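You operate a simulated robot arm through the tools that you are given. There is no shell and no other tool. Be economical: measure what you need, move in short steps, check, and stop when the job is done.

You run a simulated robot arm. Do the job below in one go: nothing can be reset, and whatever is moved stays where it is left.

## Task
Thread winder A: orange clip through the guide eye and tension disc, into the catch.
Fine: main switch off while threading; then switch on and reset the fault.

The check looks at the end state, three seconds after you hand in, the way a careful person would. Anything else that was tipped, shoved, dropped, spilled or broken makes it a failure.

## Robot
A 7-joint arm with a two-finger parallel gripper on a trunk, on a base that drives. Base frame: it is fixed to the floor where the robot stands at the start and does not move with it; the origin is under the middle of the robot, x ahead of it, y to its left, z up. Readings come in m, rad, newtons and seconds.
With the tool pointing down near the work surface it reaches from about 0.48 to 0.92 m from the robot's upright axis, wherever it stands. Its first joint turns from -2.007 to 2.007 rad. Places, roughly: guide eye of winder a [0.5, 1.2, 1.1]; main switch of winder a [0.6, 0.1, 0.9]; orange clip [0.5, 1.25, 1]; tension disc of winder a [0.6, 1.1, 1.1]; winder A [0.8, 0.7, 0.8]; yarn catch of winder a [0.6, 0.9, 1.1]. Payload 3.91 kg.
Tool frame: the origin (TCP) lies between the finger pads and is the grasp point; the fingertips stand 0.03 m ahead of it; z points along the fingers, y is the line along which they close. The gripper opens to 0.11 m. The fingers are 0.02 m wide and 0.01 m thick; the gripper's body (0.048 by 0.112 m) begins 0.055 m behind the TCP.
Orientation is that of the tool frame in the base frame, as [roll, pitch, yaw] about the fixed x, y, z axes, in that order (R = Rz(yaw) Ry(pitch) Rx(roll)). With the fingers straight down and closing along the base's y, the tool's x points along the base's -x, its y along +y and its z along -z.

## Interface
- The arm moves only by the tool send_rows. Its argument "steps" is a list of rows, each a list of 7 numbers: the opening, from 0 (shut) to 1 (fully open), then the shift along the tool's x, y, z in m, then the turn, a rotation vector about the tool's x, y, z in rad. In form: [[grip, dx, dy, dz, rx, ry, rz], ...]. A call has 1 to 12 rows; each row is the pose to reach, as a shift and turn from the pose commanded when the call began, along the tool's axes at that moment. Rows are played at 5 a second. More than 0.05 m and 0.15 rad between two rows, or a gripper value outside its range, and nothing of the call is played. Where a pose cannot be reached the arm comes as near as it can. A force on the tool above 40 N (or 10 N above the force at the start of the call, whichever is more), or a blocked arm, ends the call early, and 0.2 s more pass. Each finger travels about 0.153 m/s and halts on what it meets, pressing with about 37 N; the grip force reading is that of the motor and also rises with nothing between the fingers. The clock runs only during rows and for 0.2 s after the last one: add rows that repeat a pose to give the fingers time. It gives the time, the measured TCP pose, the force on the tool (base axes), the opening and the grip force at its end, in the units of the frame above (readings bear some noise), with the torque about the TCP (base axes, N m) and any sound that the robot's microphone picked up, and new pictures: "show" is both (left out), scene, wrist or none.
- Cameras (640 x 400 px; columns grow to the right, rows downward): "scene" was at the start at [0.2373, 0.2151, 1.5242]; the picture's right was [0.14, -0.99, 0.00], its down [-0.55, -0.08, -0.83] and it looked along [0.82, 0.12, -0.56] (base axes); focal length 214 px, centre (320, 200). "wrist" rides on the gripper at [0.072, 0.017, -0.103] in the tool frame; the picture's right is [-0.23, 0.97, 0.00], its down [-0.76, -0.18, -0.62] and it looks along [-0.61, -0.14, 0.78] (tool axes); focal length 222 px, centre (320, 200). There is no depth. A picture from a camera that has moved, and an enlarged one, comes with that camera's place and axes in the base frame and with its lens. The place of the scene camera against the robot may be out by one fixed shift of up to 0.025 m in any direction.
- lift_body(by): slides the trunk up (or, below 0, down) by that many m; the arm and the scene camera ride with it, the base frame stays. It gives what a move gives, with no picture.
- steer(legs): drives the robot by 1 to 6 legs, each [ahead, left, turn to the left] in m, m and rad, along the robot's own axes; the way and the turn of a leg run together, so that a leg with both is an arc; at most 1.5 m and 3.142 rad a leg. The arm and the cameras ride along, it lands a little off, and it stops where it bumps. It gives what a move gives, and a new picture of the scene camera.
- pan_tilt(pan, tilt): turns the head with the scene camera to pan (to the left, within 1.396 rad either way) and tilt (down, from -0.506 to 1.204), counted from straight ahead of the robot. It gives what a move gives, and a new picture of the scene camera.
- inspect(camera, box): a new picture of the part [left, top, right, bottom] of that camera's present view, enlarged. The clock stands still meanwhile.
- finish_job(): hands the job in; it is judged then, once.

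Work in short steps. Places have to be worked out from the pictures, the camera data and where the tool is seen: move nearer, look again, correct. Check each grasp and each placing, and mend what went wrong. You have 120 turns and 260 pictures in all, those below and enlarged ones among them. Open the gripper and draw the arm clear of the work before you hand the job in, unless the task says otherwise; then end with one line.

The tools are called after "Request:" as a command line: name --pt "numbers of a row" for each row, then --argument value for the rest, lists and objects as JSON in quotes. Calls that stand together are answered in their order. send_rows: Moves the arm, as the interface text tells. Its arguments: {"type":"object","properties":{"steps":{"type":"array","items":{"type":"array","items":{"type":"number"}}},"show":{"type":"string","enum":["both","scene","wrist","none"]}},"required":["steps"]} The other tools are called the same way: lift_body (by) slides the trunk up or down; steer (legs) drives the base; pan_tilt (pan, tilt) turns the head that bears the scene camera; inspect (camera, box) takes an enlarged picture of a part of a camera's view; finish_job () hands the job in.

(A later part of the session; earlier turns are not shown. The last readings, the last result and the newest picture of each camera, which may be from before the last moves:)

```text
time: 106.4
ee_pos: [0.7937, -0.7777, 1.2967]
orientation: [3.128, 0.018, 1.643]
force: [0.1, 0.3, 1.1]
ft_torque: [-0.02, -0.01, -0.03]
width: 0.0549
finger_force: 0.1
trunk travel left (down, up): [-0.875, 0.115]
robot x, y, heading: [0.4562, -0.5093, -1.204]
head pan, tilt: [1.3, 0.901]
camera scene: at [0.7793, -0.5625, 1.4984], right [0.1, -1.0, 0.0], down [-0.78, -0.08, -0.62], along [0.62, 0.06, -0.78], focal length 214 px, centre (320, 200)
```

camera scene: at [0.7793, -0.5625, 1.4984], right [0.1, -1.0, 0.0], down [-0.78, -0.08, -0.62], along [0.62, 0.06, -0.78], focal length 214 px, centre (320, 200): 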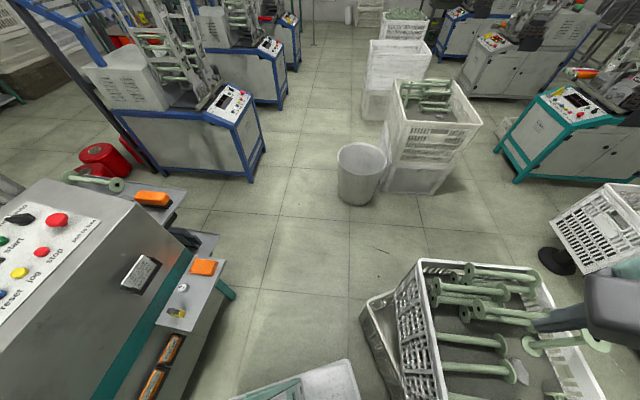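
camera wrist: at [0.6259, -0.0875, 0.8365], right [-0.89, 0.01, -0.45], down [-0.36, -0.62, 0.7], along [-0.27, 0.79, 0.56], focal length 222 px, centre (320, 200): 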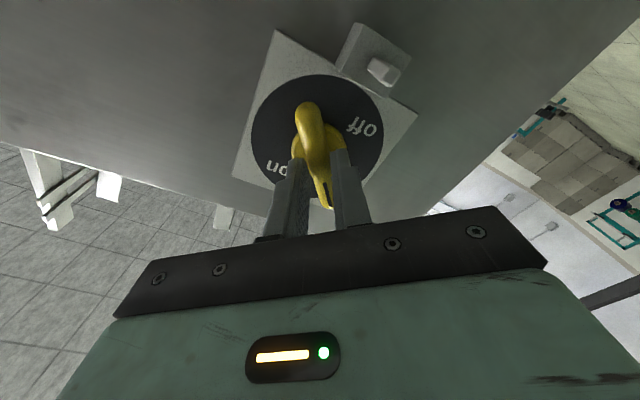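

Back at the waypoint; now I retrace the path in reverse through the gap.

Request:
steer --legs '[[-0.12, 0, 0], [-0.15, 0, 0.4], [-0.15, 0, 0]]'

```text
time: 109.8
ee_pos: [0.644, -0.28, 1.2965]
orientation: [3.128, 0.018, 2.042]
force: [0.9, 0.3, -0.1]
ft_torque: [0.05, 0.0, -0.01]
width: 0.055
finger_force: 0.0
trunk travel left (down, up): [-0.875, 0.115]
robot x, y, heading: [0.2261, -0.1619, -0.805]
head pan, tilt: [1.3, 0.901]
camera scene: at [0.5469, -0.0893, 1.4984], right [0.48, -0.88, 0.0], down [-0.69, -0.37, -0.62], along [0.55, 0.3, -0.78], focal length 214 px, centre (320, 200)
```

scene: 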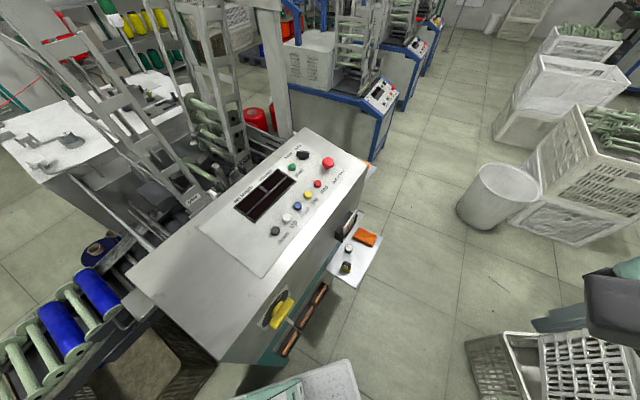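

Request:
steer --legs '[[-0.08, 0.008, 0.15], [-0.08, -0.005, 0.14]]'

```text
time: 111.6
ee_pos: [0.5355, -0.0551, 1.2971]
orientation: [3.129, 0.017, 2.334]
force: [0.1, 0.3, 0.1]
ft_torque: [-0.02, 0.04, -0.01]
width: 0.0552
finger_force: 0.1
trunk travel left (down, up): [-0.875, 0.115]
robot x, y, heading: [0.1037, -0.0631, -0.515]
head pan, tilt: [1.3, 0.901]
camera scene: at [0.3879, 0.0967, 1.4984], right [0.71, -0.71, 0.0], down [-0.55, -0.55, -0.62], along [0.44, 0.44, -0.78], focal length 214 px, centre (320, 200)
```

scene: 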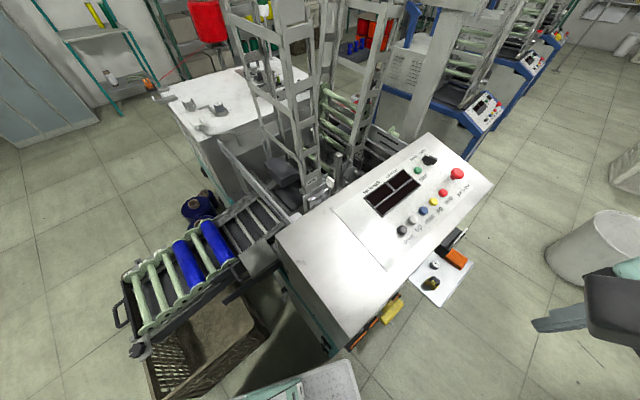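

Request:
steer --legs '[[-0.06, 0.005, 0.15], [-0.06, 0.015, 0.18], [-0.1, 0.03, 0.17]]'

```text
time: 112.6
ee_pos: [0.4962, -0.0053, 1.2964]
orientation: [3.129, 0.018, 2.425]
force: [-0.3, 0.3, -0.8]
ft_torque: [-0.01, -0.03, -0.02]
width: 0.055
finger_force: 0.1
trunk travel left (down, up): [-0.875, 0.115]
robot x, y, heading: [0.0644, -0.0493, -0.423]
head pan, tilt: [1.3, 0.901]
stopped in leg 1: the robot was blocked; the commanded pose is now the measured one
camera scene: at [0.3344, 0.1312, 1.4985], right [0.77, -0.64, 0.0], down [-0.5, -0.6, -0.62], along [0.4, 0.48, -0.78], focal length 214 px, centre (320, 200)
```

scene: 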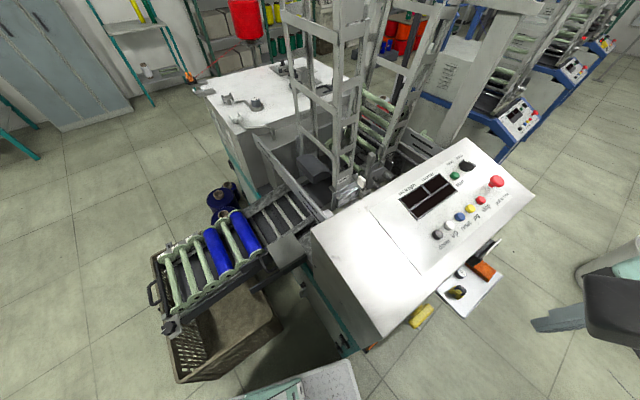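

Probably brushing the crate corner; I shift left 3 cm and continue.

Request:
steer --legs '[[0.0, 0.03, 0], [-0.06, 0.0, 0.12]]'

```text
time: 113.3
ee_pos: [0.495, -0.0058, 1.2979]
orientation: [3.13, 0.018, 2.424]
force: [0.1, -0.4, -0.1]
ft_torque: [0.03, -0.04, -0.01]
width: 0.0548
finger_force: 0.0
trunk travel left (down, up): [-0.875, 0.115]
robot x, y, heading: [0.0631, -0.0544, -0.433]
head pan, tilt: [1.3, 0.901]
stopped in leg 1: the robot was blocked; the commanded pose is now the measured one
camera scene: at [0.3348, 0.1317, 1.4984], right [0.77, -0.64, 0.0], down [-0.5, -0.6, -0.62], along [0.4, 0.48, -0.78], focal length 214 px, centre (320, 200)
```

scene: 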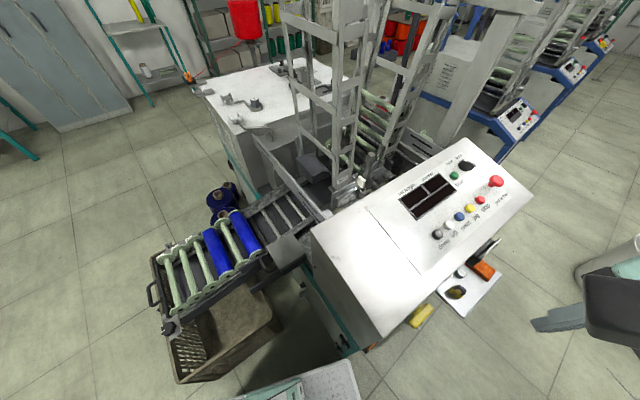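

Contact is on the left (winder side) then. I go straight back a little with a tad right.

Request:
steer --legs '[[-0.04, -0.01, 0]]'

```text
time: 114.2
ee_pos: [0.4546, 0.0019, 1.295]
orientation: [3.128, 0.018, 2.421]
force: [0.3, -0.3, -0.5]
ft_torque: [0.0, 0.02, 0.0]
width: 0.0553
finger_force: 0.1
trunk travel left (down, up): [-0.875, 0.115]
robot x, y, heading: [0.0253, -0.0411, -0.426]
head pan, tilt: [1.3, 0.901]
camera scene: at [0.2947, 0.1388, 1.4984], right [0.77, -0.64, 0.0], down [-0.5, -0.6, -0.62], along [0.4, 0.48, -0.78], focal length 214 px, centre (320, 200)
```

scene: 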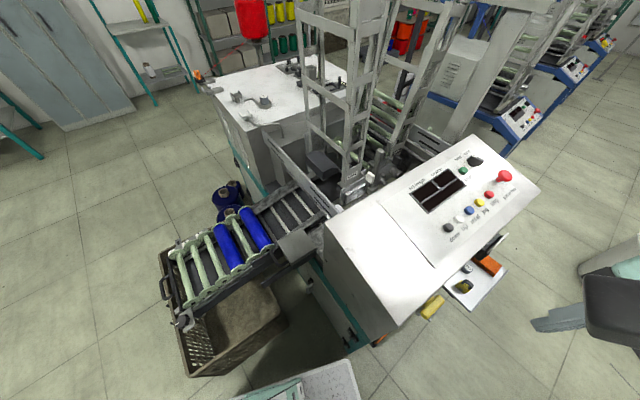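

Request:
steer --legs '[[-0.04, 0.0, 0.14], [-0.06, 0.02, 0.14], [-0.1, 0.03, 0.14]]'

```text
time: 116.6
ee_pos: [0.2067, 0.2586, 1.2958]
orientation: [3.129, 0.019, 2.844]
force: [0.0, 0.0, -0.4]
ft_torque: [0.02, 0.04, 0.0]
width: 0.0551
finger_force: 0.1
trunk travel left (down, up): [-0.875, 0.115]
robot x, y, heading: [-0.1671, 0.0402, -0.006]
head pan, tilt: [1.3, 0.901]
camera scene: at [0.0051, 0.3138, 1.4984], right [0.96, -0.27, 0.0], down [-0.21, -0.75, -0.62], along [0.17, 0.6, -0.78], focal length 214 px, centre (320, 200)
```

scene: 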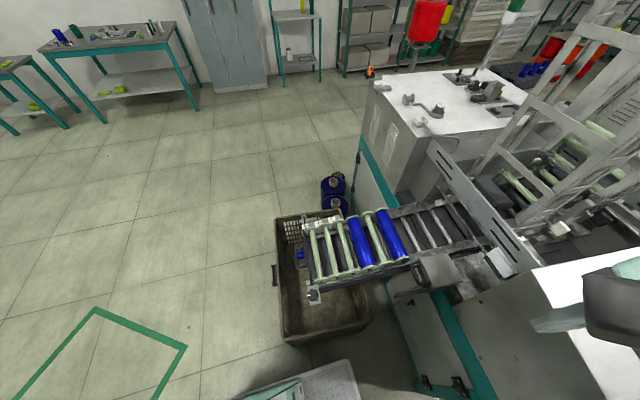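

Through. Now back out and go round to the left end of the winder.

Request:
steer --legs '[[-0.58, 0.0, 0], [0, 1.25, 0]]'

Request:
pan_tilt --pan 0.0 --tilt 0.8

```text
time: 125.8
ee_pos: [-0.3589, 1.5177, 1.2966]
orientation: [3.129, 0.016, 2.842]
force: [0.5, -0.6, 0.1]
ft_torque: [0.01, 0.02, 0.04]
width: 0.0551
finger_force: 0.1
trunk travel left (down, up): [-0.875, 0.115]
robot x, y, heading: [-0.7312, 1.3011, -0.007]
head pan, tilt: [1.3, 0.901]
camera scene: at [-0.562, 1.5739, 1.4984], right [0.96, -0.27, 0.0], down [-0.21, -0.75, -0.62], along [0.17, 0.6, -0.78], focal length 214 px, centre (320, 200)
```

scene: 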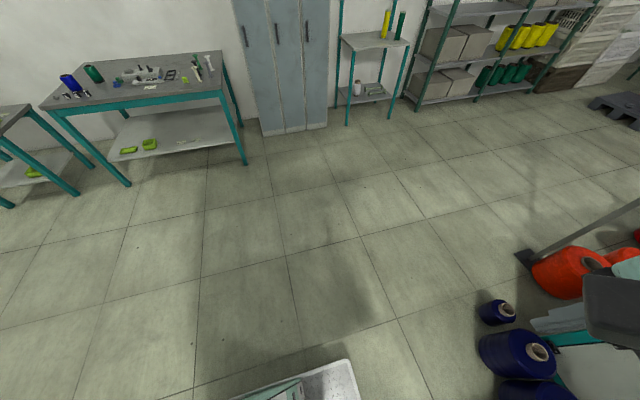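

```text
time: 127.3
ee_pos: [-0.3594, 1.517, 1.2975]
orientation: [3.129, 0.019, 2.842]
force: [0.4, 0.4, 0.3]
ft_torque: [0.02, 0.02, 0.01]
width: 0.055
finger_force: 0.0
trunk travel left (down, up): [-0.875, 0.115]
robot x, y, heading: [-0.7308, 1.2967, -0.007]
head pan, tilt: [0.0, 0.799]
camera scene: at [-0.5019, 1.5009, 1.5063], right [-0.01, -1.0, 0.0], down [-0.72, 0.0, -0.7], along [0.7, 0.0, -0.72], focal length 214 px, centre (320, 200)
```

scene: 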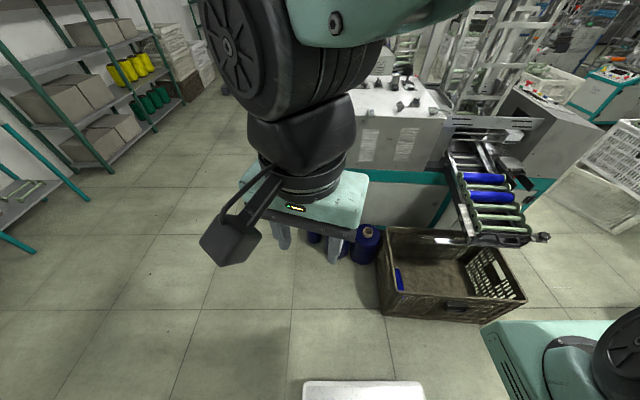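

The bin's left edge is near y≈1.1, so I go to about [-0.25,1.5].

Request:
steer --legs '[[0, 0.2, 0], [0.48, 0, 0]]'

Request:
pan_tilt --pan -0.4 --tilt 0.6

```text
time: 131.3
ee_pos: [0.1247, 1.7166, 1.2978]
orientation: [3.13, 0.018, 2.843]
force: [0.0, -1.2, -0.6]
ft_torque: [0.02, -0.02, 0.0]
width: 0.0548
finger_force: 0.0
trunk travel left (down, up): [-0.875, 0.115]
robot x, y, heading: [-0.2522, 1.495, 0.0]
head pan, tilt: [0.0, 0.799]
camera scene: at [-0.0177, 1.6995, 1.5064], right [0.0, -1.0, 0.0], down [-0.72, 0.0, -0.7], along [0.7, 0.0, -0.72], focal length 214 px, centre (320, 200)
```

scene: 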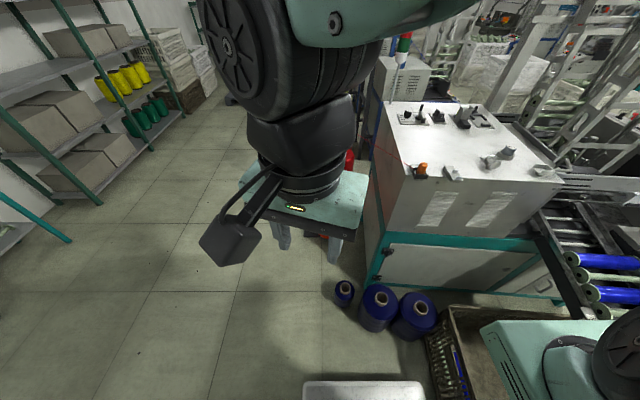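

```text
time: 132.2
ee_pos: [0.1261, 1.7163, 1.2968]
orientation: [3.13, 0.018, 2.845]
force: [1.0, 0.5, -1.2]
ft_torque: [-0.01, -0.03, -0.04]
width: 0.0552
finger_force: 0.0
trunk travel left (down, up): [-0.875, 0.115]
robot x, y, heading: [-0.2512, 1.495, -0.002]
head pan, tilt: [-0.4, 0.6]
camera scene: at [-0.0169, 1.6651, 1.5232], right [-0.39, -0.92, 0.0], down [-0.52, 0.22, -0.82], along [0.76, -0.32, -0.57], focal length 214 px, centre (320, 200)
```

scene: 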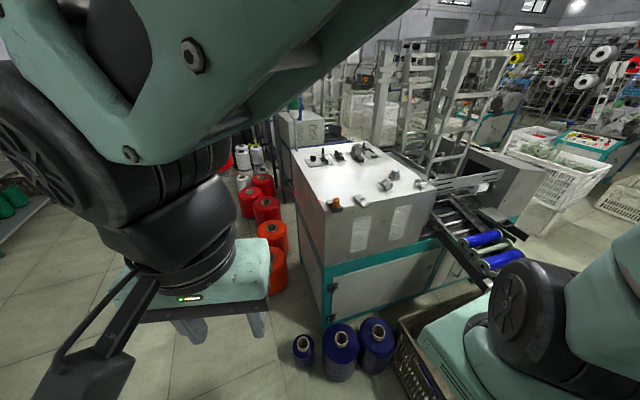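

Good view; I enlarge the deck.

Request:
inspect --camera "scene" --box '[290, 130, 450, 230]'

Request:
inspect --camera "scene" --box '[315, 185, 375, 222]'

Request:
inspect --camera "scene" --box '[370, 160, 450, 210]'

```text
4.00 times, centred on (370, 180) of scene
camera zoom: at [-0.0169, 1.6651, 1.5232], right [-0.39, -0.92, 0.0], down [-0.52, 0.22, -0.82], along [0.76, -0.32, -0.57], focal length 858 px, centre (120, 280)
```

zoom: 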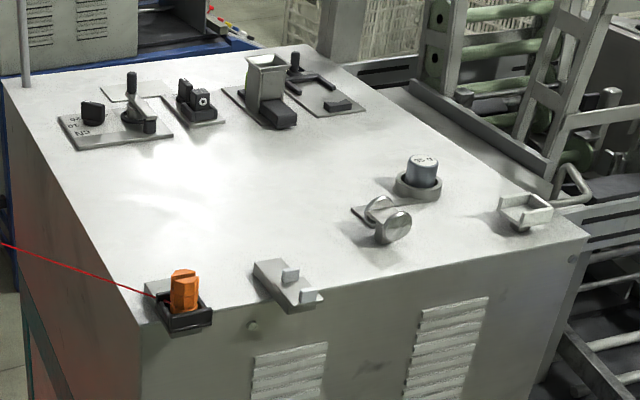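

```text
10.67 times, centred on (345, 204) of scene
camera zoom: at [-0.0169, 1.6651, 1.5232], right [-0.39, -0.92, 0.0], down [-0.52, 0.22, -0.82], along [0.76, -0.32, -0.57], focal length 2288 px, centre (53, 163)
```

zoom: 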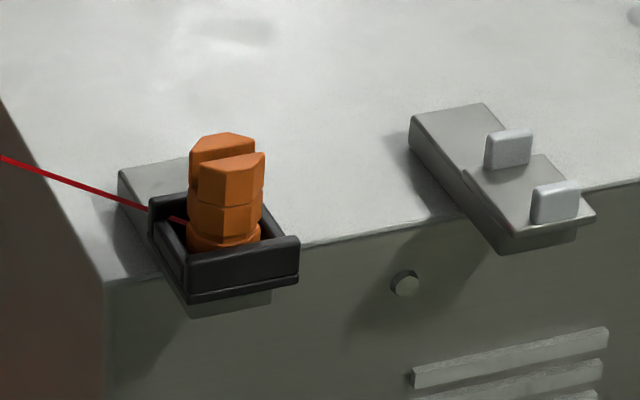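

```text
8.00 times, centred on (410, 185) of scene
camera zoom: at [-0.0169, 1.6651, 1.5232], right [-0.39, -0.92, 0.0], down [-0.52, 0.22, -0.82], along [0.76, -0.32, -0.57], focal length 1716 px, centre (-400, 320)
```

zoom: 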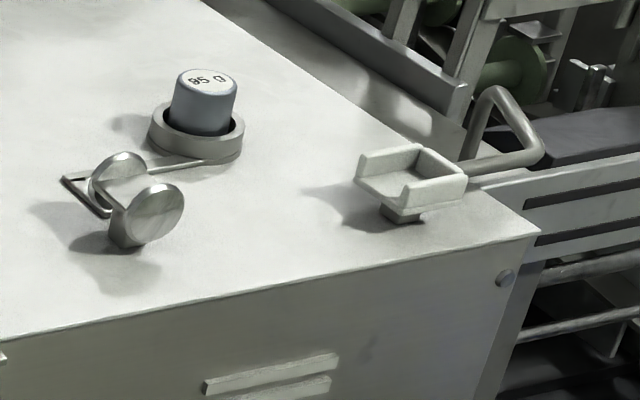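

Layout: clip ≈[0.52,1.38], guide tabs ≈[0.505,1.267], discs ≈[0.573,1.116], catch ≈[0.525,0.99] opening toward +y. I bring the arm above the clip, squaring the tool.

Request:
send_rows --pt "0.6 -0.041 -0.019 0 0 0 -0.03" --pt "0.6 -0.082 -0.038 0 0 0 -0.06" --pt "0.6 -0.123 -0.057 0 0 0 -0.09" --pt "0.6 -0.164 -0.076 0 0 0 -0.12" --pt "0.6 -0.205 -0.095 0 0 0 -0.15" --pt "0.6 -0.246 -0.114 0 0 0 -0.18" --pt "0.6 -0.287 -0.133 0 0 0 -0.21" --pt "0.6 -0.328 -0.152 0 0 0 -0.24" --pt "0.6 -0.369 -0.171 0 0 0 -0.27" --pt "0.6 -0.41 -0.19 0 0 0 -0.297" --pt "0.6 -0.425 -0.197 0 0 0 -0.297" --show "both"

```text
time: 134.6
ee_pos: [0.3722, 1.4233, 1.3389]
orientation: [3.134, 0.019, -3.14]
force: [-0.8, -0.8, 0.9]
ft_torque: [0.01, -0.02, 0.02]
width: 0.066
finger_force: 0.0
out of reach, approached as far as the arm can: row 8, 9, 10, 11
trunk travel left (down, up): [-0.875, 0.115]
robot x, y, heading: [-0.2468, 1.4968, -0.004]
head pan, tilt: [-0.4, 0.6]
camera scene: at [-0.0169, 1.665, 1.5232], right [-0.39, -0.92, 0.0], down [-0.52, 0.22, -0.83], along [0.76, -0.32, -0.56], focal length 214 px, centre (320, 200)
camera wrist: at [0.2977, 1.4396, 1.4422], right [0.23, 0.97, 0.01], down [0.75, -0.18, 0.64], along [0.62, -0.14, -0.77], focal length 222 px, centre (320, 200)
```

scene: 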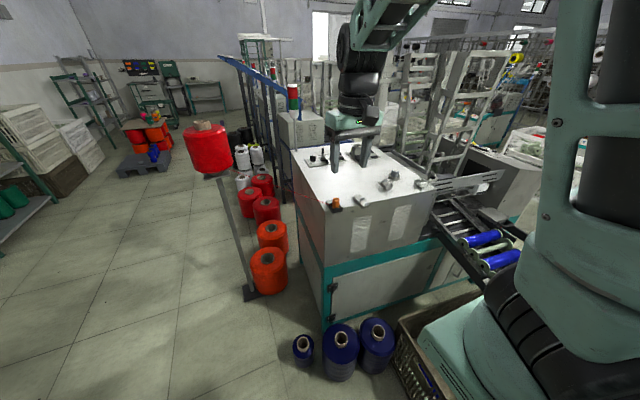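
wrist: 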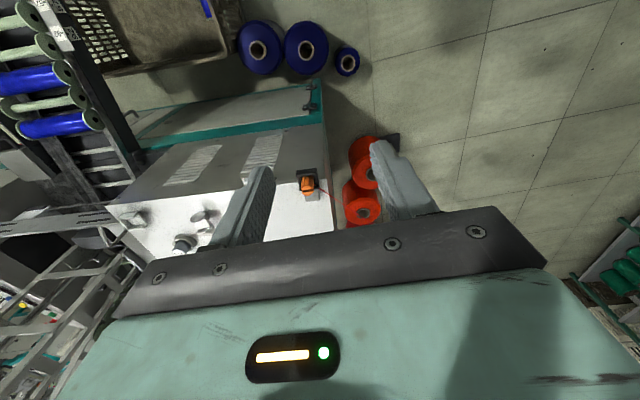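

The clip shows at about [0.527,1.365]. The arm was at its high-reach limit, so I come lower while moving toward it.

Request:
send_rows --pt "0.7 -0.01 -0.01 0.04 0 0 0" --pt "0.7 -0.03 -0.02 0.08 0 0 0" --pt "0.7 -0.06 -0.04 0.11 0 0 0" --pt "0.7 -0.1 -0.057 0.12 0 0 0" --show "wrist"

Request:
pan_tilt --pan -0.35 --tilt 0.7

```text
time: 135.6
ee_pos: [0.3498, 1.4012, 1.2972]
orientation: [3.135, 0.022, 3.141]
force: [-0.2, 0.0, 0.8]
ft_torque: [0.01, 0.0, 0.01]
width: 0.0769
finger_force: 0.1
out of reach, approached as far as the arm can: row 1, 2, 3, 4
trunk travel left (down, up): [-0.875, 0.115]
robot x, y, heading: [-0.2471, 1.4988, -0.002]
head pan, tilt: [-0.4, 0.6]
camera wrist: at [0.2741, 1.4178, 1.4004], right [0.23, 0.97, 0.01], down [0.75, -0.18, 0.64], along [0.62, -0.14, -0.77], focal length 222 px, centre (320, 200)
```

wrist: 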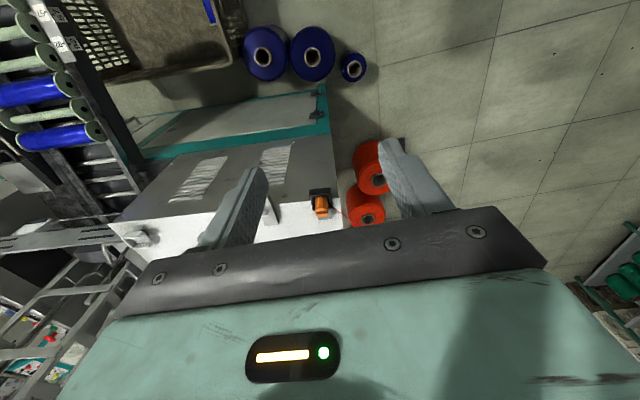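

```text
time: 136.3
ee_pos: [0.3491, 1.4023, 1.2978]
orientation: [3.135, 0.021, 3.141]
force: [0.1, -0.2, 0.7]
ft_torque: [0.0, -0.02, 0.03]
width: 0.0769
finger_force: 0.1
trunk travel left (down, up): [-0.875, 0.115]
robot x, y, heading: [-0.2471, 1.495, -0.004]
head pan, tilt: [-0.351, 0.7]
camera scene: at [-0.0185, 1.6702, 1.5146], right [-0.35, -0.94, 0.0], down [-0.6, 0.22, -0.77], along [0.72, -0.26, -0.64], focal length 214 px, centre (320, 200)
```

scene: 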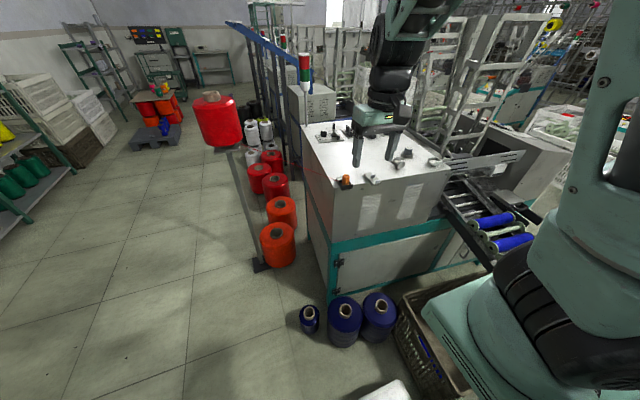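

The tool is too close to the arm's own axis here. I back the robot 0.15 m and reach outward.

Request:
steer --legs '[[-0.15, 0, 0]]'

Request:
send_rows --pt "0.7 -0.04 0.0 0 0 0 0" --pt "0.7 -0.08 0 0 0 0 0" --pt "0.7 -0.12 0 0 0 0 0" --pt "0.7 -0.16 0 0 0 0 0" --show "none"

```text
time: 137.7
ee_pos: [0.1987, 1.4013, 1.2999]
orientation: [3.135, 0.021, -3.141]
force: [0.3, 0.1, -0.2]
ft_torque: [0.01, 0.01, 0.02]
width: 0.077
finger_force: 0.1
trunk travel left (down, up): [-0.875, 0.115]
robot x, y, heading: [-0.4024, 1.4983, -0.006]
head pan, tilt: [-0.351, 0.7]
camera scene: at [-0.1696, 1.6706, 1.5145], right [-0.35, -0.94, 0.0], down [-0.6, 0.22, -0.76], along [0.72, -0.26, -0.64], focal length 214 px, centre (320, 200)
```

scene: 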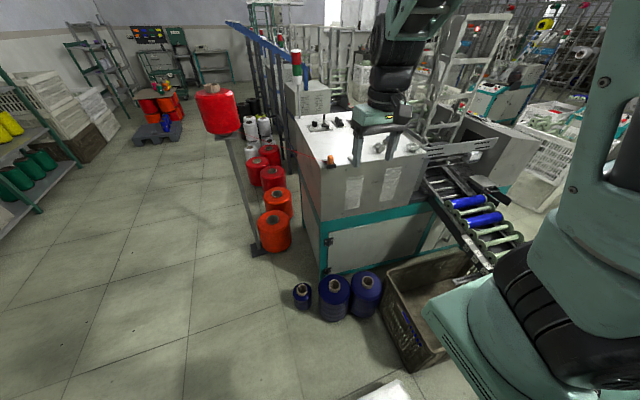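

```text
time: 138.7
ee_pos: [0.2237, 1.4246, 1.3464]
orientation: [3.134, 0.025, 3.141]
force: [-0.5, -0.5, 0.4]
ft_torque: [-0.01, 0.01, 0.03]
width: 0.0771
finger_force: 0.1
out of reach, approached as far as the arm can: row 1, 2, 3, 4
trunk travel left (down, up): [-0.875, 0.115]
robot x, y, heading: [-0.3974, 1.4942, -0.001]
head pan, tilt: [-0.351, 0.7]
```

I probe which freedom is limiting: turning the tool's yaw a little while reaching out.

Request:
send_rows --pt "0.7 0 0 0 0 0 0.14" --pt "0.7 0 0 0 0 0 0.28" --pt "0.7 0 0 0 0 0 0.42" --pt "0.7 -0.03 0 0.02 0 0 0.56" --pt "0.7 -0.06 0 0.04 0 0 0.7" --pt "0.7 -0.09 0 0.06 0 0 0.7" --pt "0.7 -0.12 0 0.06 0 0 0.7" --show "none"

```text
time: 140.2
ee_pos: [0.2232, 1.4409, 1.3382]
orientation: [3.123, 0.015, 2.441]
force: [0.0, -0.8, 0.2]
ft_torque: [0.02, 0.02, 0.0]
width: 0.0773
finger_force: 0.1
out of reach, approached as far as the arm can: row 4, 5, 6, 7
trunk travel left (down, up): [-0.875, 0.115]
robot x, y, heading: [-0.4023, 1.5003, -0.0]
head pan, tilt: [-0.351, 0.7]
```

Yaw isn't the limit. I look at the arm's posture.

Request:
pan_tilt --pan -0.9 --tilt 0.1

Request:
pan_tilt --pan -0.3 --tilt -0.1

```text
time: 141.2
ee_pos: [0.2231, 1.4412, 1.3378]
orientation: [3.122, 0.015, 2.442]
force: [0.8, 0.4, -1.0]
ft_torque: [-0.03, 0.01, 0.02]
width: 0.0767
finger_force: 0.1
trunk travel left (down, up): [-0.875, 0.115]
robot x, y, heading: [-0.4017, 1.4961, -0.005]
head pan, tilt: [-0.901, 0.099]
camera scene: at [-0.1925, 1.6278, 1.5693], right [-0.78, -0.62, 0.0], down [-0.06, 0.08, -0.99], along [0.62, -0.78, -0.1], focal length 214 px, centre (320, 200)
```

scene: 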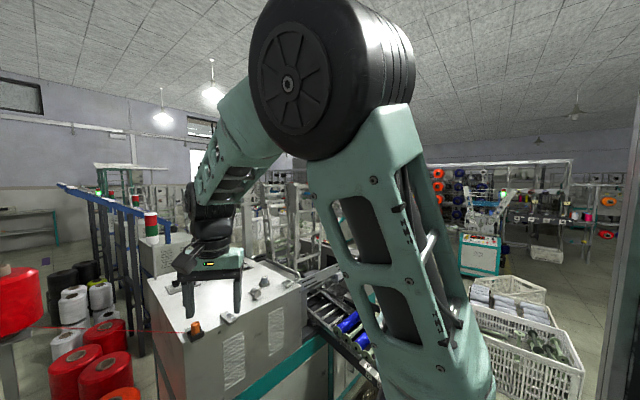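

```text
time: 142.2
ee_pos: [0.2246, 1.4401, 1.3382]
orientation: [3.123, 0.015, 2.441]
force: [-0.2, 0.1, -0.1]
ft_torque: [-0.01, 0.0, 0.0]
width: 0.0769
finger_force: 0.1
trunk travel left (down, up): [-0.875, 0.115]
robot x, y, heading: [-0.4019, 1.499, -0.004]
head pan, tilt: [-0.3, -0.099]
camera scene: at [-0.1664, 1.674, 1.5872], right [-0.3, -0.95, 0.0], down [0.09, -0.03, -1.0], along [0.95, -0.3, 0.1], focal length 214 px, centre (320, 200)
```

scene: 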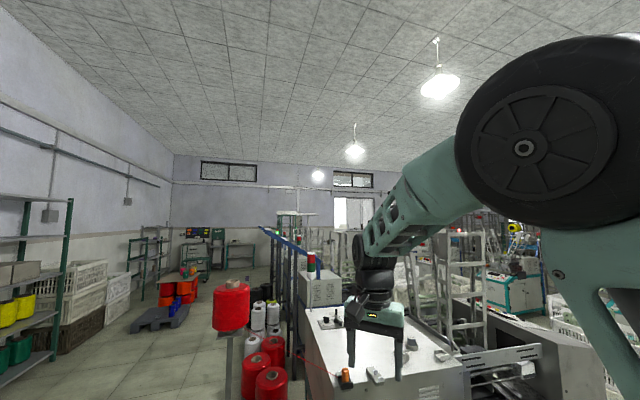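

The arm seems stuck at a folded elbow. I test by tilting the tool outward a bit while reaching out and up.

Request:
send_rows --pt "0.7 -0.02 0 -0.02 0 0 0" --pt "0.7 -0.04 0 -0.04 0 0 0" --show "none"

Request:
send_rows --pt "0.7 0 0.03 0 0 0 0" --pt "0.7 0 0.06 0 0 0 0" --show "none"

Request:
send_rows --pt "0.7 0 0 0.03 0 0 0" --pt "0.7 0 0 0.06 0 0 0" --show "none"

```text
time: 142.8
ee_pos: [0.2333, 1.4194, 1.3839]
orientation: [3.119, 0.016, 2.442]
force: [-0.5, 0.0, -0.1]
ft_torque: [0.0, 0.0, 0.0]
width: 0.0769
finger_force: 0.0
out of reach, approached as far as the arm can: row 1, 2
trunk travel left (down, up): [-0.875, 0.115]
robot x, y, heading: [-0.3957, 1.504, 0.002]
head pan, tilt: [-0.3, -0.099]
```

```text
time: 143.4
ee_pos: [0.2427, 1.4668, 1.3889]
orientation: [3.122, 0.015, 2.441]
force: [0.3, -0.8, 0.3]
ft_torque: [0.03, -0.01, -0.01]
width: 0.0768
finger_force: 0.1
out of reach, approached as far as the arm can: row 1, 2
trunk travel left (down, up): [-0.875, 0.115]
robot x, y, heading: [-0.3984, 1.498, -0.003]
head pan, tilt: [-0.3, -0.099]
```

```text
time: 144.1
ee_pos: [0.2262, 1.4682, 1.3354]
orientation: [3.12, 0.014, 2.442]
force: [0.0, 0.0, 0.7]
ft_torque: [-0.03, 0.03, -0.03]
width: 0.077
finger_force: 0.1
out of reach, approached as far as the arm can: row 1, 2
trunk travel left (down, up): [-0.875, 0.115]
robot x, y, heading: [-0.4038, 1.4991, -0.006]
head pan, tilt: [-0.3, -0.099]
```

I test whether tilting the tool outward frees the reach.

Request:
send_rows --pt "0.7 0 0 0 0 -0.15 0" --pt "0.7 0 0 0 0 -0.3 0" --pt "0.7 0 0 0 0 -0.45 0" --pt "0.7 -0.04 0 0 0 -0.45 0" --pt "0.7 -0.08 0 0 0 -0.45 0" --show "none"

Request:
pan_tilt --pan -0.7 --tilt 0.2

```text
time: 145.2
ee_pos: [0.2859, 1.4161, 1.3364]
orientation: [3.12, 0.464, 2.433]
force: [-1.4, 0.0, -0.1]
ft_torque: [0.03, -0.01, 0.0]
width: 0.0771
finger_force: 0.1
trunk travel left (down, up): [-0.875, 0.115]
robot x, y, heading: [-0.4031, 1.4985, 0.001]
head pan, tilt: [-0.3, -0.099]
```

```text
time: 146.1
ee_pos: [0.2843, 1.4163, 1.3359]
orientation: [3.122, 0.464, 2.433]
force: [-0.6, 0.8, 0.6]
ft_torque: [0.02, 0.01, -0.03]
width: 0.0771
finger_force: 0.0
trunk travel left (down, up): [-0.875, 0.115]
robot x, y, heading: [-0.399, 1.4986, -0.0]
head pan, tilt: [-0.7, 0.201]
camera scene: at [-0.1783, 1.6398, 1.56], right [-0.65, -0.76, 0.0], down [-0.15, 0.13, -0.98], along [0.75, -0.63, -0.2], focal length 214 px, centre (320, 200)
```

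scene: 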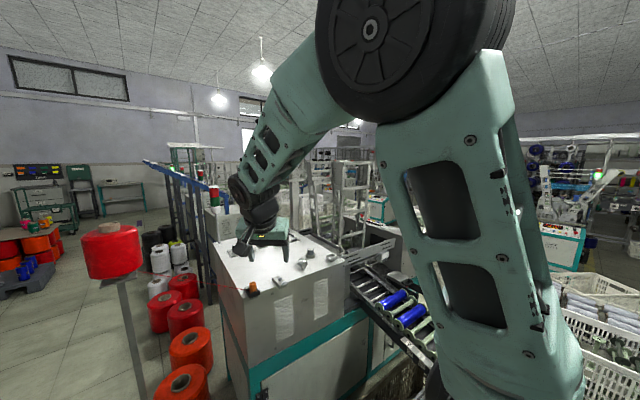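

With a tilt it can move. I continue outward and down in that tilt.

Request:
send_rows --pt "0.7 -0.016 0.017 0.03 0 0 0" --pt "0.7 -0.032 0.035 0.06 0 0 0" --pt "0.7 -0.048 0.052 0.09 0 0 0" --pt "0.7 -0.064 0.069 0.1215 0 0 0" --show "none"

Request:
send_rows --pt "0.7 0 0 0 0 0.12 0" --pt "0.7 0 0 0 0 0.24 0" --show "none"

```text
time: 147.1
ee_pos: [0.2833, 1.4121, 1.3323]
orientation: [3.122, 0.462, 2.431]
force: [0.0, -0.3, -0.9]
ft_torque: [0.04, 0.03, -0.03]
width: 0.0769
finger_force: 0.1
out of reach, approached as far as the arm can: row 1, 2, 3, 4
trunk travel left (down, up): [-0.875, 0.115]
robot x, y, heading: [-0.4, 1.5001, -0.002]
head pan, tilt: [-0.7, 0.201]
```

```text
time: 147.7
ee_pos: [0.2573, 1.4173, 1.3418]
orientation: [3.122, 0.222, 2.44]
force: [-0.7, 0.4, -0.2]
ft_torque: [0.02, -0.01, -0.01]
width: 0.0772
finger_force: 0.1
out of reach, approached as far as the arm can: row 1, 2
trunk travel left (down, up): [-0.875, 0.115]
robot x, y, heading: [-0.3951, 1.5015, 0.0]
head pan, tilt: [-0.7, 0.201]
```

The wrist itself is limited here (shoulder lean). I return to the start-like relative pose and test reaching out at the robot's left side instead.

Request:
send_rows --pt "0.7 0.0 0.0 0 0 0.11 0" --pt "0.7 0.02 0.0 0 0 0.222 0" --pt "0.7 0.06 0.0 0 0 0.222 0" --pt "0.7 0.1 0.0 0 0 0.222 0" --pt "0.7 0.14 0.0 0 0 0.222 -0.1" --pt "0.7 0.18 0.0 0 0 0.222 -0.2" --pt "0.7 0.22 0.0 0 0 0.222 -0.3" --pt "0.7 0.26 0.0 0 0 0.222 -0.4" --pt "0.7 0.3 0.0 0 0 0.222 -0.5" --pt "0.7 0.34 0.0 0 0 0.222 -0.6" --pt "0.7 0.38 0.02 0 0 0.222 -0.7" --show "none"

Request:
send_rows --pt "0.7 0 0.04 0 0 0 0" --pt "0.7 0 0.08 0 0 0 0" --pt "0.7 0 0.12 0 0 0 0" --pt "0.7 0 0.16 0 0 0 0" --show "none"

Request:
pan_tilt --pan 0.0 --tilt 0.3

```text
time: 150.1
ee_pos: [-0.0136, 1.6703, 1.2583]
orientation: [-3.088, -0.023, 3.136]
force: [-0.3, -0.6, -0.1]
ft_torque: [0.03, -0.02, 0.0]
width: 0.0771
finger_force: 0.0
out of reach, approached as far as the arm can: row 1, 2
trunk travel left (down, up): [-0.875, 0.115]
robot x, y, heading: [-0.4009, 1.4953, -0.001]
head pan, tilt: [-0.7, 0.201]
```

```text
time: 151.1
ee_pos: [-0.0339, 1.7751, 1.2871]
orientation: [-3.089, -0.02, 3.135]
force: [0.5, 0.2, 0.4]
ft_torque: [0.01, -0.03, 0.02]
width: 0.0768
finger_force: 0.1
out of reach, approached as far as the arm can: row 2, 3, 4
trunk travel left (down, up): [-0.875, 0.115]
robot x, y, heading: [-0.4005, 1.4993, -0.0]
head pan, tilt: [-0.7, 0.201]
```

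```text
time: 152.2
ee_pos: [-0.0355, 1.7758, 1.287]
orientation: [-3.089, -0.022, 3.136]
force: [0.6, 0.0, 0.9]
ft_torque: [-0.03, -0.01, 0.01]
width: 0.0772
finger_force: 0.0
trunk travel left (down, up): [-0.875, 0.115]
robot x, y, heading: [-0.3982, 1.4994, -0.0]
head pan, tilt: [0.0, 0.3]
camera scene: at [-0.1562, 1.6998, 1.5507], right [0.0, -1.0, 0.0], down [-0.3, 0.0, -0.96], along [0.96, 0.0, -0.3], focal length 214 px, centre (320, 200)
```

scene: 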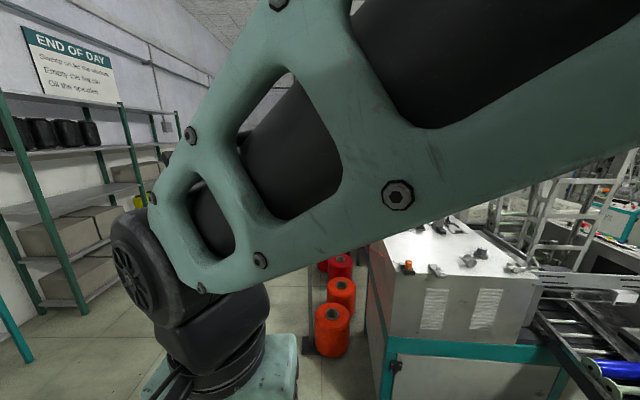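

The limit is a posture issue: at the switch, laying the tool horizontal first let the arm unfold. I repeat that here (tool horizontal toward +y), then I'll swing round.

Request:
send_rows --pt "0.6 0.0 0.0 0 -0.14 0 0" --pt "0.6 0.0 0.01 0 -0.28 0 0" --pt "0.6 0.0 0.03 0 -0.42 0 0" --pt "0.6 0.0 0.05 0 -0.56 0 0" --pt "0.6 0.0 0.07 0 -0.7 0 0" --pt "0.6 0.0 0.09 0 -0.84 0 0" --pt "0.6 0.0 0.11 0 -0.98 0 0" --pt "0.6 0.0 0.13 0 -1.12 0 0" --pt "0.6 0.0 0.14 0 -1.26 0 0" --pt "0.6 0.0 0.15 0 -1.4 0 0" --pt "0.6 0.0 0.15 0 -1.54 0 0" --show "none"

Request:
pan_tilt --pan -0.6 --tilt 0.4

```text
time: 154.6
ee_pos: [-0.0516, 1.8771, 1.3548]
orientation: [1.655, -0.02, 3.134]
force: [-0.1, 0.6, 0.8]
ft_torque: [0.03, -0.05, 0.0]
width: 0.066
finger_force: 0.1
out of reach, approached as far as the arm can: row 7, 8, 9, 10, 11
trunk travel left (down, up): [-0.875, 0.115]
robot x, y, heading: [-0.3992, 1.5009, -0.002]
head pan, tilt: [0.0, 0.3]
```

```text
time: 155.6
ee_pos: [-0.0513, 1.8764, 1.3544]
orientation: [1.657, -0.024, 3.138]
force: [-0.3, -0.1, 0.3]
ft_torque: [0.02, 0.01, 0.0]
width: 0.0664
finger_force: 0.0
trunk travel left (down, up): [-0.875, 0.115]
robot x, y, heading: [-0.399, 1.4984, -0.001]
head pan, tilt: [-0.6, 0.4]
camera scene: at [-0.1732, 1.6476, 1.5415], right [-0.57, -0.82, 0.0], down [-0.32, 0.22, -0.92], along [0.76, -0.52, -0.39], focal length 214 px, centre (320, 200)
```

scene: 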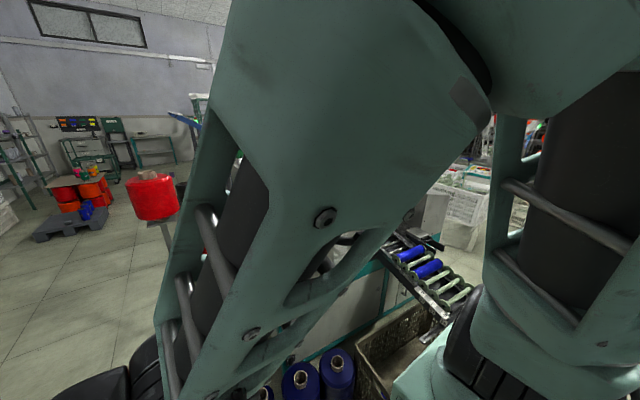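

I try shifting forward (+x) from this horizontal pose to see if the elbow unfolds.

Request:
send_rows --pt "0.6 -0.04 0.0 0 0 0 0" --pt "0.6 -0.08 0.0 0 0 0 0" --pt "0.6 -0.12 0 0 0 0 0" --pt "0.6 -0.16 0 0 0 0 0" --show "none"

Request:
send_rows --pt "0.6 0.0 -0.04 0 0 0 0" --pt "0.6 0.0 -0.08 0 0 0 0" --pt "0.6 0 -0.12 0 0 0 0" --show "none"

```text
time: 156.6
ee_pos: [0.0754, 1.8466, 1.3908]
orientation: [1.657, -0.021, 3.137]
force: [0.2, 0.9, -0.2]
ft_torque: [-0.03, -0.01, -0.05]
width: 0.0662
finger_force: 0.0
out of reach, approached as far as the arm can: row 1, 2, 3, 4
trunk travel left (down, up): [-0.875, 0.115]
robot x, y, heading: [-0.4006, 1.4979, -0.005]
head pan, tilt: [-0.6, 0.4]
```

```text
time: 157.4
ee_pos: [0.0422, 1.8013, 1.3485]
orientation: [1.658, -0.022, 3.135]
force: [-0.3, 0.0, 0.0]
ft_torque: [0.01, 0.0, 0.0]
width: 0.0661
finger_force: 0.1
out of reach, approached as far as the arm can: row 1, 2, 3
trunk travel left (down, up): [-0.875, 0.115]
robot x, y, heading: [-0.3997, 1.5013, -0.001]
head pan, tilt: [-0.6, 0.4]
```

I go back precisely to the initial relative pose and retry the unfolding that worked before.

Request:
send_rows --pt "0.6 0.005 -0.003 -0.01 0.14 0 0" --pt "0.6 0.01 -0.008 -0.02 0.28 0 0" --pt "0.6 0.015 -0.014 -0.03 0.42 0 0" --pt "0.6 0.02 -0.02 -0.04 0.56 0 0" --pt "0.6 0.025 -0.025 -0.045 0.7 0 0" --pt "0.6 0.03 -0.03 -0.05 0.84 0 0" --pt "0.6 0.035 -0.035 -0.055 0.98 0 0" --pt "0.6 0.04 -0.04 -0.06 1.12 0 0" --pt "0.6 0.045 -0.045 -0.065 1.26 0 0" --pt "0.6 0.05 -0.05 -0.07 1.4 0 0" --pt "0.6 0.054 -0.055 -0.075 1.484 0 0" --show "none"

Request:
pan_tilt --pan -0.6 --tilt 0.4

```text
time: 159.8
ee_pos: [-0.0157, 1.7245, 1.2992]
orientation: [-3.141, -0.023, 3.135]
force: [-0.6, -0.1, 0.2]
ft_torque: [0.03, 0.04, -0.02]
width: 0.0659
finger_force: 0.0
trunk travel left (down, up): [-0.875, 0.115]
robot x, y, heading: [-0.3998, 1.4968, 0.0]
head pan, tilt: [-0.6, 0.4]
```

```text
time: 160.4
ee_pos: [-0.0147, 1.7244, 1.2997]
orientation: [3.139, -0.023, 3.137]
force: [-0.2, 0.3, -0.9]
ft_torque: [0.0, 0.0, 0.02]
width: 0.0661
finger_force: 0.0
trunk travel left (down, up): [-0.875, 0.115]
robot x, y, heading: [-0.3972, 1.4981, -0.004]
head pan, tilt: [-0.6, 0.4]
camera scene: at [-0.1733, 1.6475, 1.5414], right [-0.57, -0.82, 0.0], down [-0.32, 0.22, -0.92], along [0.76, -0.52, -0.39], focal length 214 px, centre (320, 200)
```

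scene: 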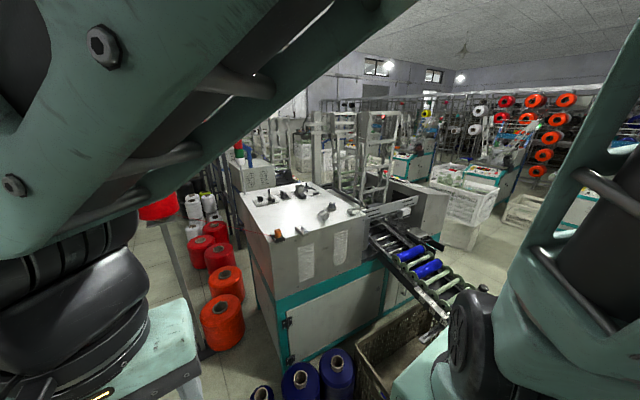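

Compared with the start, the upper arm now leans backward: the first joint has flipped to its far limit. I'll swing the tool around the front to the robot's right side to unwind it.

Request:
send_rows --pt "0.6 -0.042 -0.027 0 0 0 0.122" --pt "0.6 -0.081 -0.0525 0 0 0 0.244" --pt "0.6 -0.118 -0.082 0 0 0 0.366" --pt "0.6 -0.15 -0.1165 0 0 0 0.488" --pt "0.6 -0.178 -0.154 0 0 0 0.61" --pt "0.6 -0.201 -0.195 0 0 0 0.732" --pt "0.6 -0.219 -0.239 0 0 0 0.854" --pt "0.6 -0.232 -0.284 0 0 0 0.976" --pt "0.6 -0.2385 -0.33 0 0 0 1.098" --pt "0.6 -0.24 -0.377 0 0 0 1.22" --show "scene"

```text
time: 162.6
ee_pos: [0.1842, 1.3614, 1.3125]
orientation: [-3.122, -0.009, 1.914]
force: [1.2, 0.9, 0.0]
ft_torque: [-0.02, 0.04, 0.02]
width: 0.0661
finger_force: 0.1
out of reach, approached as far as the arm can: row 7, 8, 9, 10
trunk travel left (down, up): [-0.875, 0.115]
robot x, y, heading: [-0.4051, 1.5011, -0.002]
head pan, tilt: [-0.6, 0.4]
camera scene: at [-0.1731, 1.6479, 1.5414], right [-0.57, -0.82, 0.0], down [-0.32, 0.22, -0.92], along [0.76, -0.52, -0.39], focal length 214 px, centre (320, 200)
```

scene: 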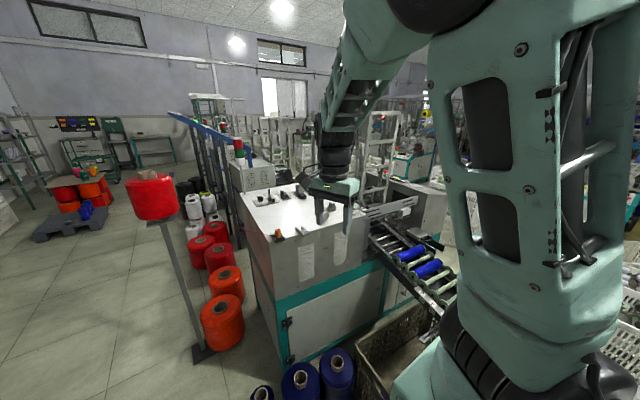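

Continuing the swing to the right side.

Request:
send_rows --pt "0.6 -0.0408 -0.0273 0 0 0 0.14" --pt "0.6 -0.0802 -0.052 0 0 0 0.28" --pt "0.6 -0.1162 -0.082 0 0 0 0.42" --pt "0.6 -0.1479 -0.1167 0 0 0 0.56" --pt "0.6 -0.1741 -0.1547 0 0 0 0.7" --pt "0.6 -0.195 -0.1973 0 0 0 0.84" --pt "0.6 -0.2095 -0.2417 0 0 0 0.98" --pt "0.6 -0.2179 -0.2873 0 0 0 1.12" --pt "0.6 -0.2199 -0.3341 0 0 0 1.26" --pt "0.6 -0.2152 -0.3808 0 0 0 1.4" --show "scene"

```text
time: 164.8
ee_pos: [-0.0996, 1.0315, 1.3197]
orientation: [-3.128, 0.017, 0.515]
force: [0.7, 0.5, 0.1]
ft_torque: [0.0, 0.01, 0.0]
width: 0.0663
finger_force: 0.0
out of reach, approached as far as the arm can: row 1, 2
trunk travel left (down, up): [-0.875, 0.115]
robot x, y, heading: [-0.4002, 1.4971, 0.002]
head pan, tilt: [-0.6, 0.4]
camera scene: at [-0.1729, 1.6476, 1.5414], right [-0.57, -0.82, 0.0], down [-0.32, 0.22, -0.92], along [0.76, -0.52, -0.39], focal length 214 px, centre (320, 200)
```

scene: 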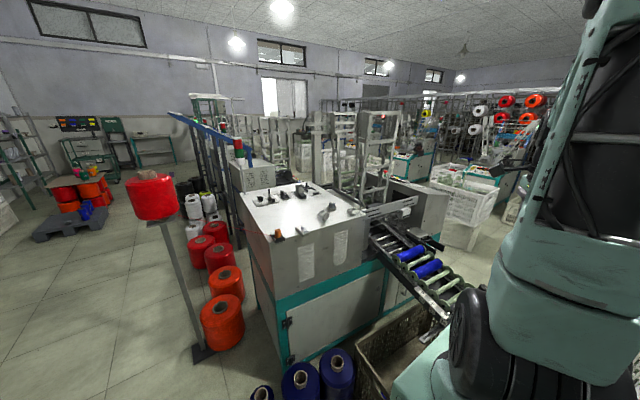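

Rows are reachable again. I extend outward/down here to seat the new posture.

Request:
send_rows --pt "0.6 -0.014 0.038 0.015 0 0 0" --pt "0.6 -0.028 0.076 0.03 0 0 0" --pt "0.6 -0.042 0.114 0.05 0 0 0" --pt "0.6 -0.056 0.152 0.08 0 0 0" --show "none"

Request:
pan_tilt --pan -1.2 --tilt 0.4

```text
refused: row 4 steps farther than a row can; nothing moved
```

```text
time: 165.8
ee_pos: [-0.0992, 1.031, 1.3186]
orientation: [-3.128, 0.018, 0.518]
force: [-0.1, -0.1, -0.4]
ft_torque: [0.03, 0.02, 0.01]
width: 0.0658
finger_force: 0.0
trunk travel left (down, up): [-0.875, 0.115]
robot x, y, heading: [-0.4008, 1.5003, -0.006]
head pan, tilt: [-1.201, 0.4]
camera scene: at [-0.2162, 1.6135, 1.5415], right [-0.93, -0.36, 0.0], down [-0.14, 0.36, -0.92], along [0.33, -0.86, -0.39], focal length 214 px, centre (320, 200)
```

scene: 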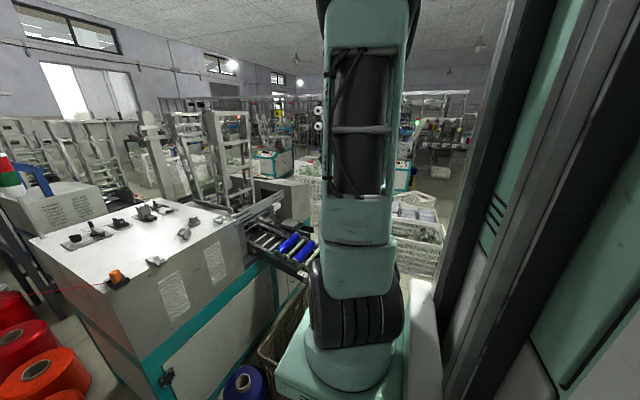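

Request:
send_rows --pt "0.6 -0.014 0.034 0.015 0 0 0" --pt "0.6 -0.028 0.068 0.03 0 0 0" --pt "0.6 -0.042 0.102 0.045 0 0 0" --pt "0.6 -0.056 0.136 0.06 0 0 0" --show "none"

Request:
pan_tilt --pan -1.2 --tilt 0.35

```text
time: 166.8
ee_pos: [-0.0835, 0.8852, 1.2592]
orientation: [-3.131, 0.019, 0.517]
force: [-0.3, 0.6, 1.3]
ft_torque: [-0.04, -0.02, 0.0]
width: 0.0662
finger_force: 0.0
trunk travel left (down, up): [-0.875, 0.115]
robot x, y, heading: [-0.4035, 1.4999, -0.004]
head pan, tilt: [-1.201, 0.4]
```

```text
time: 167.4
ee_pos: [-0.0846, 0.8847, 1.2587]
orientation: [-3.129, 0.016, 0.517]
force: [-0.4, -0.8, 0.4]
ft_torque: [0.02, 0.01, -0.01]
width: 0.0661
finger_force: 0.0
trunk travel left (down, up): [-0.875, 0.115]
robot x, y, heading: [-0.3954, 1.4953, -0.004]
head pan, tilt: [-1.201, 0.351]
camera scene: at [-0.2161, 1.613, 1.546], right [-0.93, -0.36, 0.0], down [-0.12, 0.32, -0.94], along [0.34, -0.88, -0.34], focal length 214 px, centre (320, 200)
```

scene: 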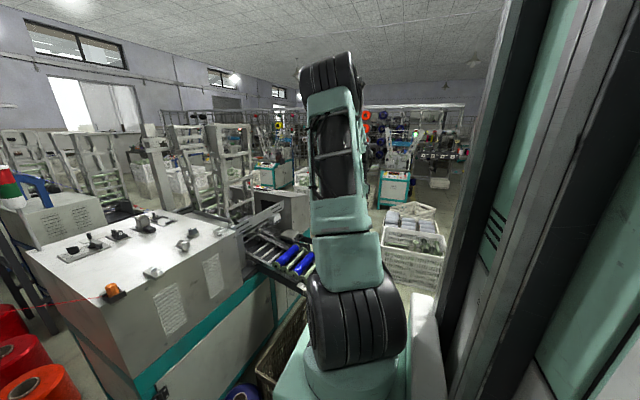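

The arm has unfolded with the proper posture. I swing it left toward the deck at this radius, turning the tool yaw along.

Request:
send_rows --pt "0.6 0.0422 0.0021 0 0 0 -0.14" --pt "0.6 0.082 0.0115 0 0 0 -0.28" --pt "0.6 0.1226 0.0173 0 0 0 -0.42" --pt "0.6 0.1636 0.0196 0 0 0 -0.56" --pt "0.6 0.2046 0.0181 0 0 0 -0.7" --pt "0.6 0.2453 0.0132 0 0 0 -0.84" --pt "0.6 0.2855 0.0048 0 0 0 -0.98" --pt "0.6 0.3247 -0.0071 0 0 0 -1.12" --pt "0.6 0.3626 -0.0223 0 0 0 -1.26" --pt "0.6 0.3993 -0.0409 0 0 0 -1.4" --pt "0.6 0.4341 -0.0626 0 0 0 -1.54" --pt "0.6 0.467 -0.0872 0 0 0 -1.68" --show "none"

Request:
pan_tilt --pan -0.35 --tilt 0.55

```text
time: 170.0
ee_pos: [0.2795, 1.1911, 1.2513]
orientation: [-3.127, -0.015, 2.197]
force: [-0.4, 0.1, 0.3]
ft_torque: [0.05, 0.0, 0.03]
width: 0.0662
finger_force: 0.0
trunk travel left (down, up): [-0.875, 0.115]
robot x, y, heading: [-0.3983, 1.4981, -0.002]
head pan, tilt: [-1.201, 0.351]
```

```text
time: 171.2
ee_pos: [0.2782, 1.1909, 1.2514]
orientation: [-3.125, -0.015, 2.197]
force: [-0.4, -0.5, 0.4]
ft_torque: [-0.03, -0.01, -0.04]
width: 0.066
finger_force: 0.1
trunk travel left (down, up): [-0.875, 0.115]
robot x, y, heading: [-0.3977, 1.4982, -0.003]
head pan, tilt: [-0.351, 0.55]
camera scene: at [-0.1653, 1.6688, 1.5277], right [-0.35, -0.94, 0.0], down [-0.49, 0.18, -0.85], along [0.8, -0.3, -0.52], focal length 214 px, centre (320, 200)
```

scene: 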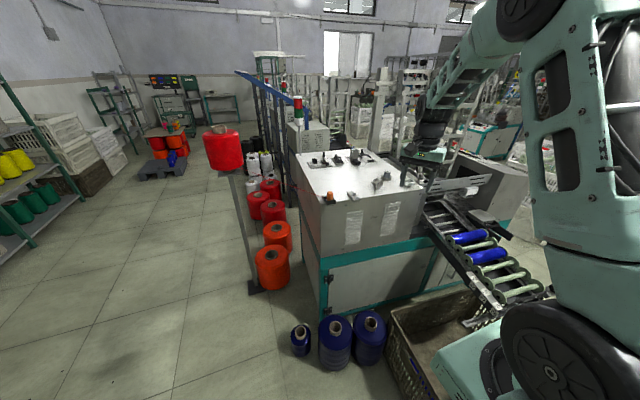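

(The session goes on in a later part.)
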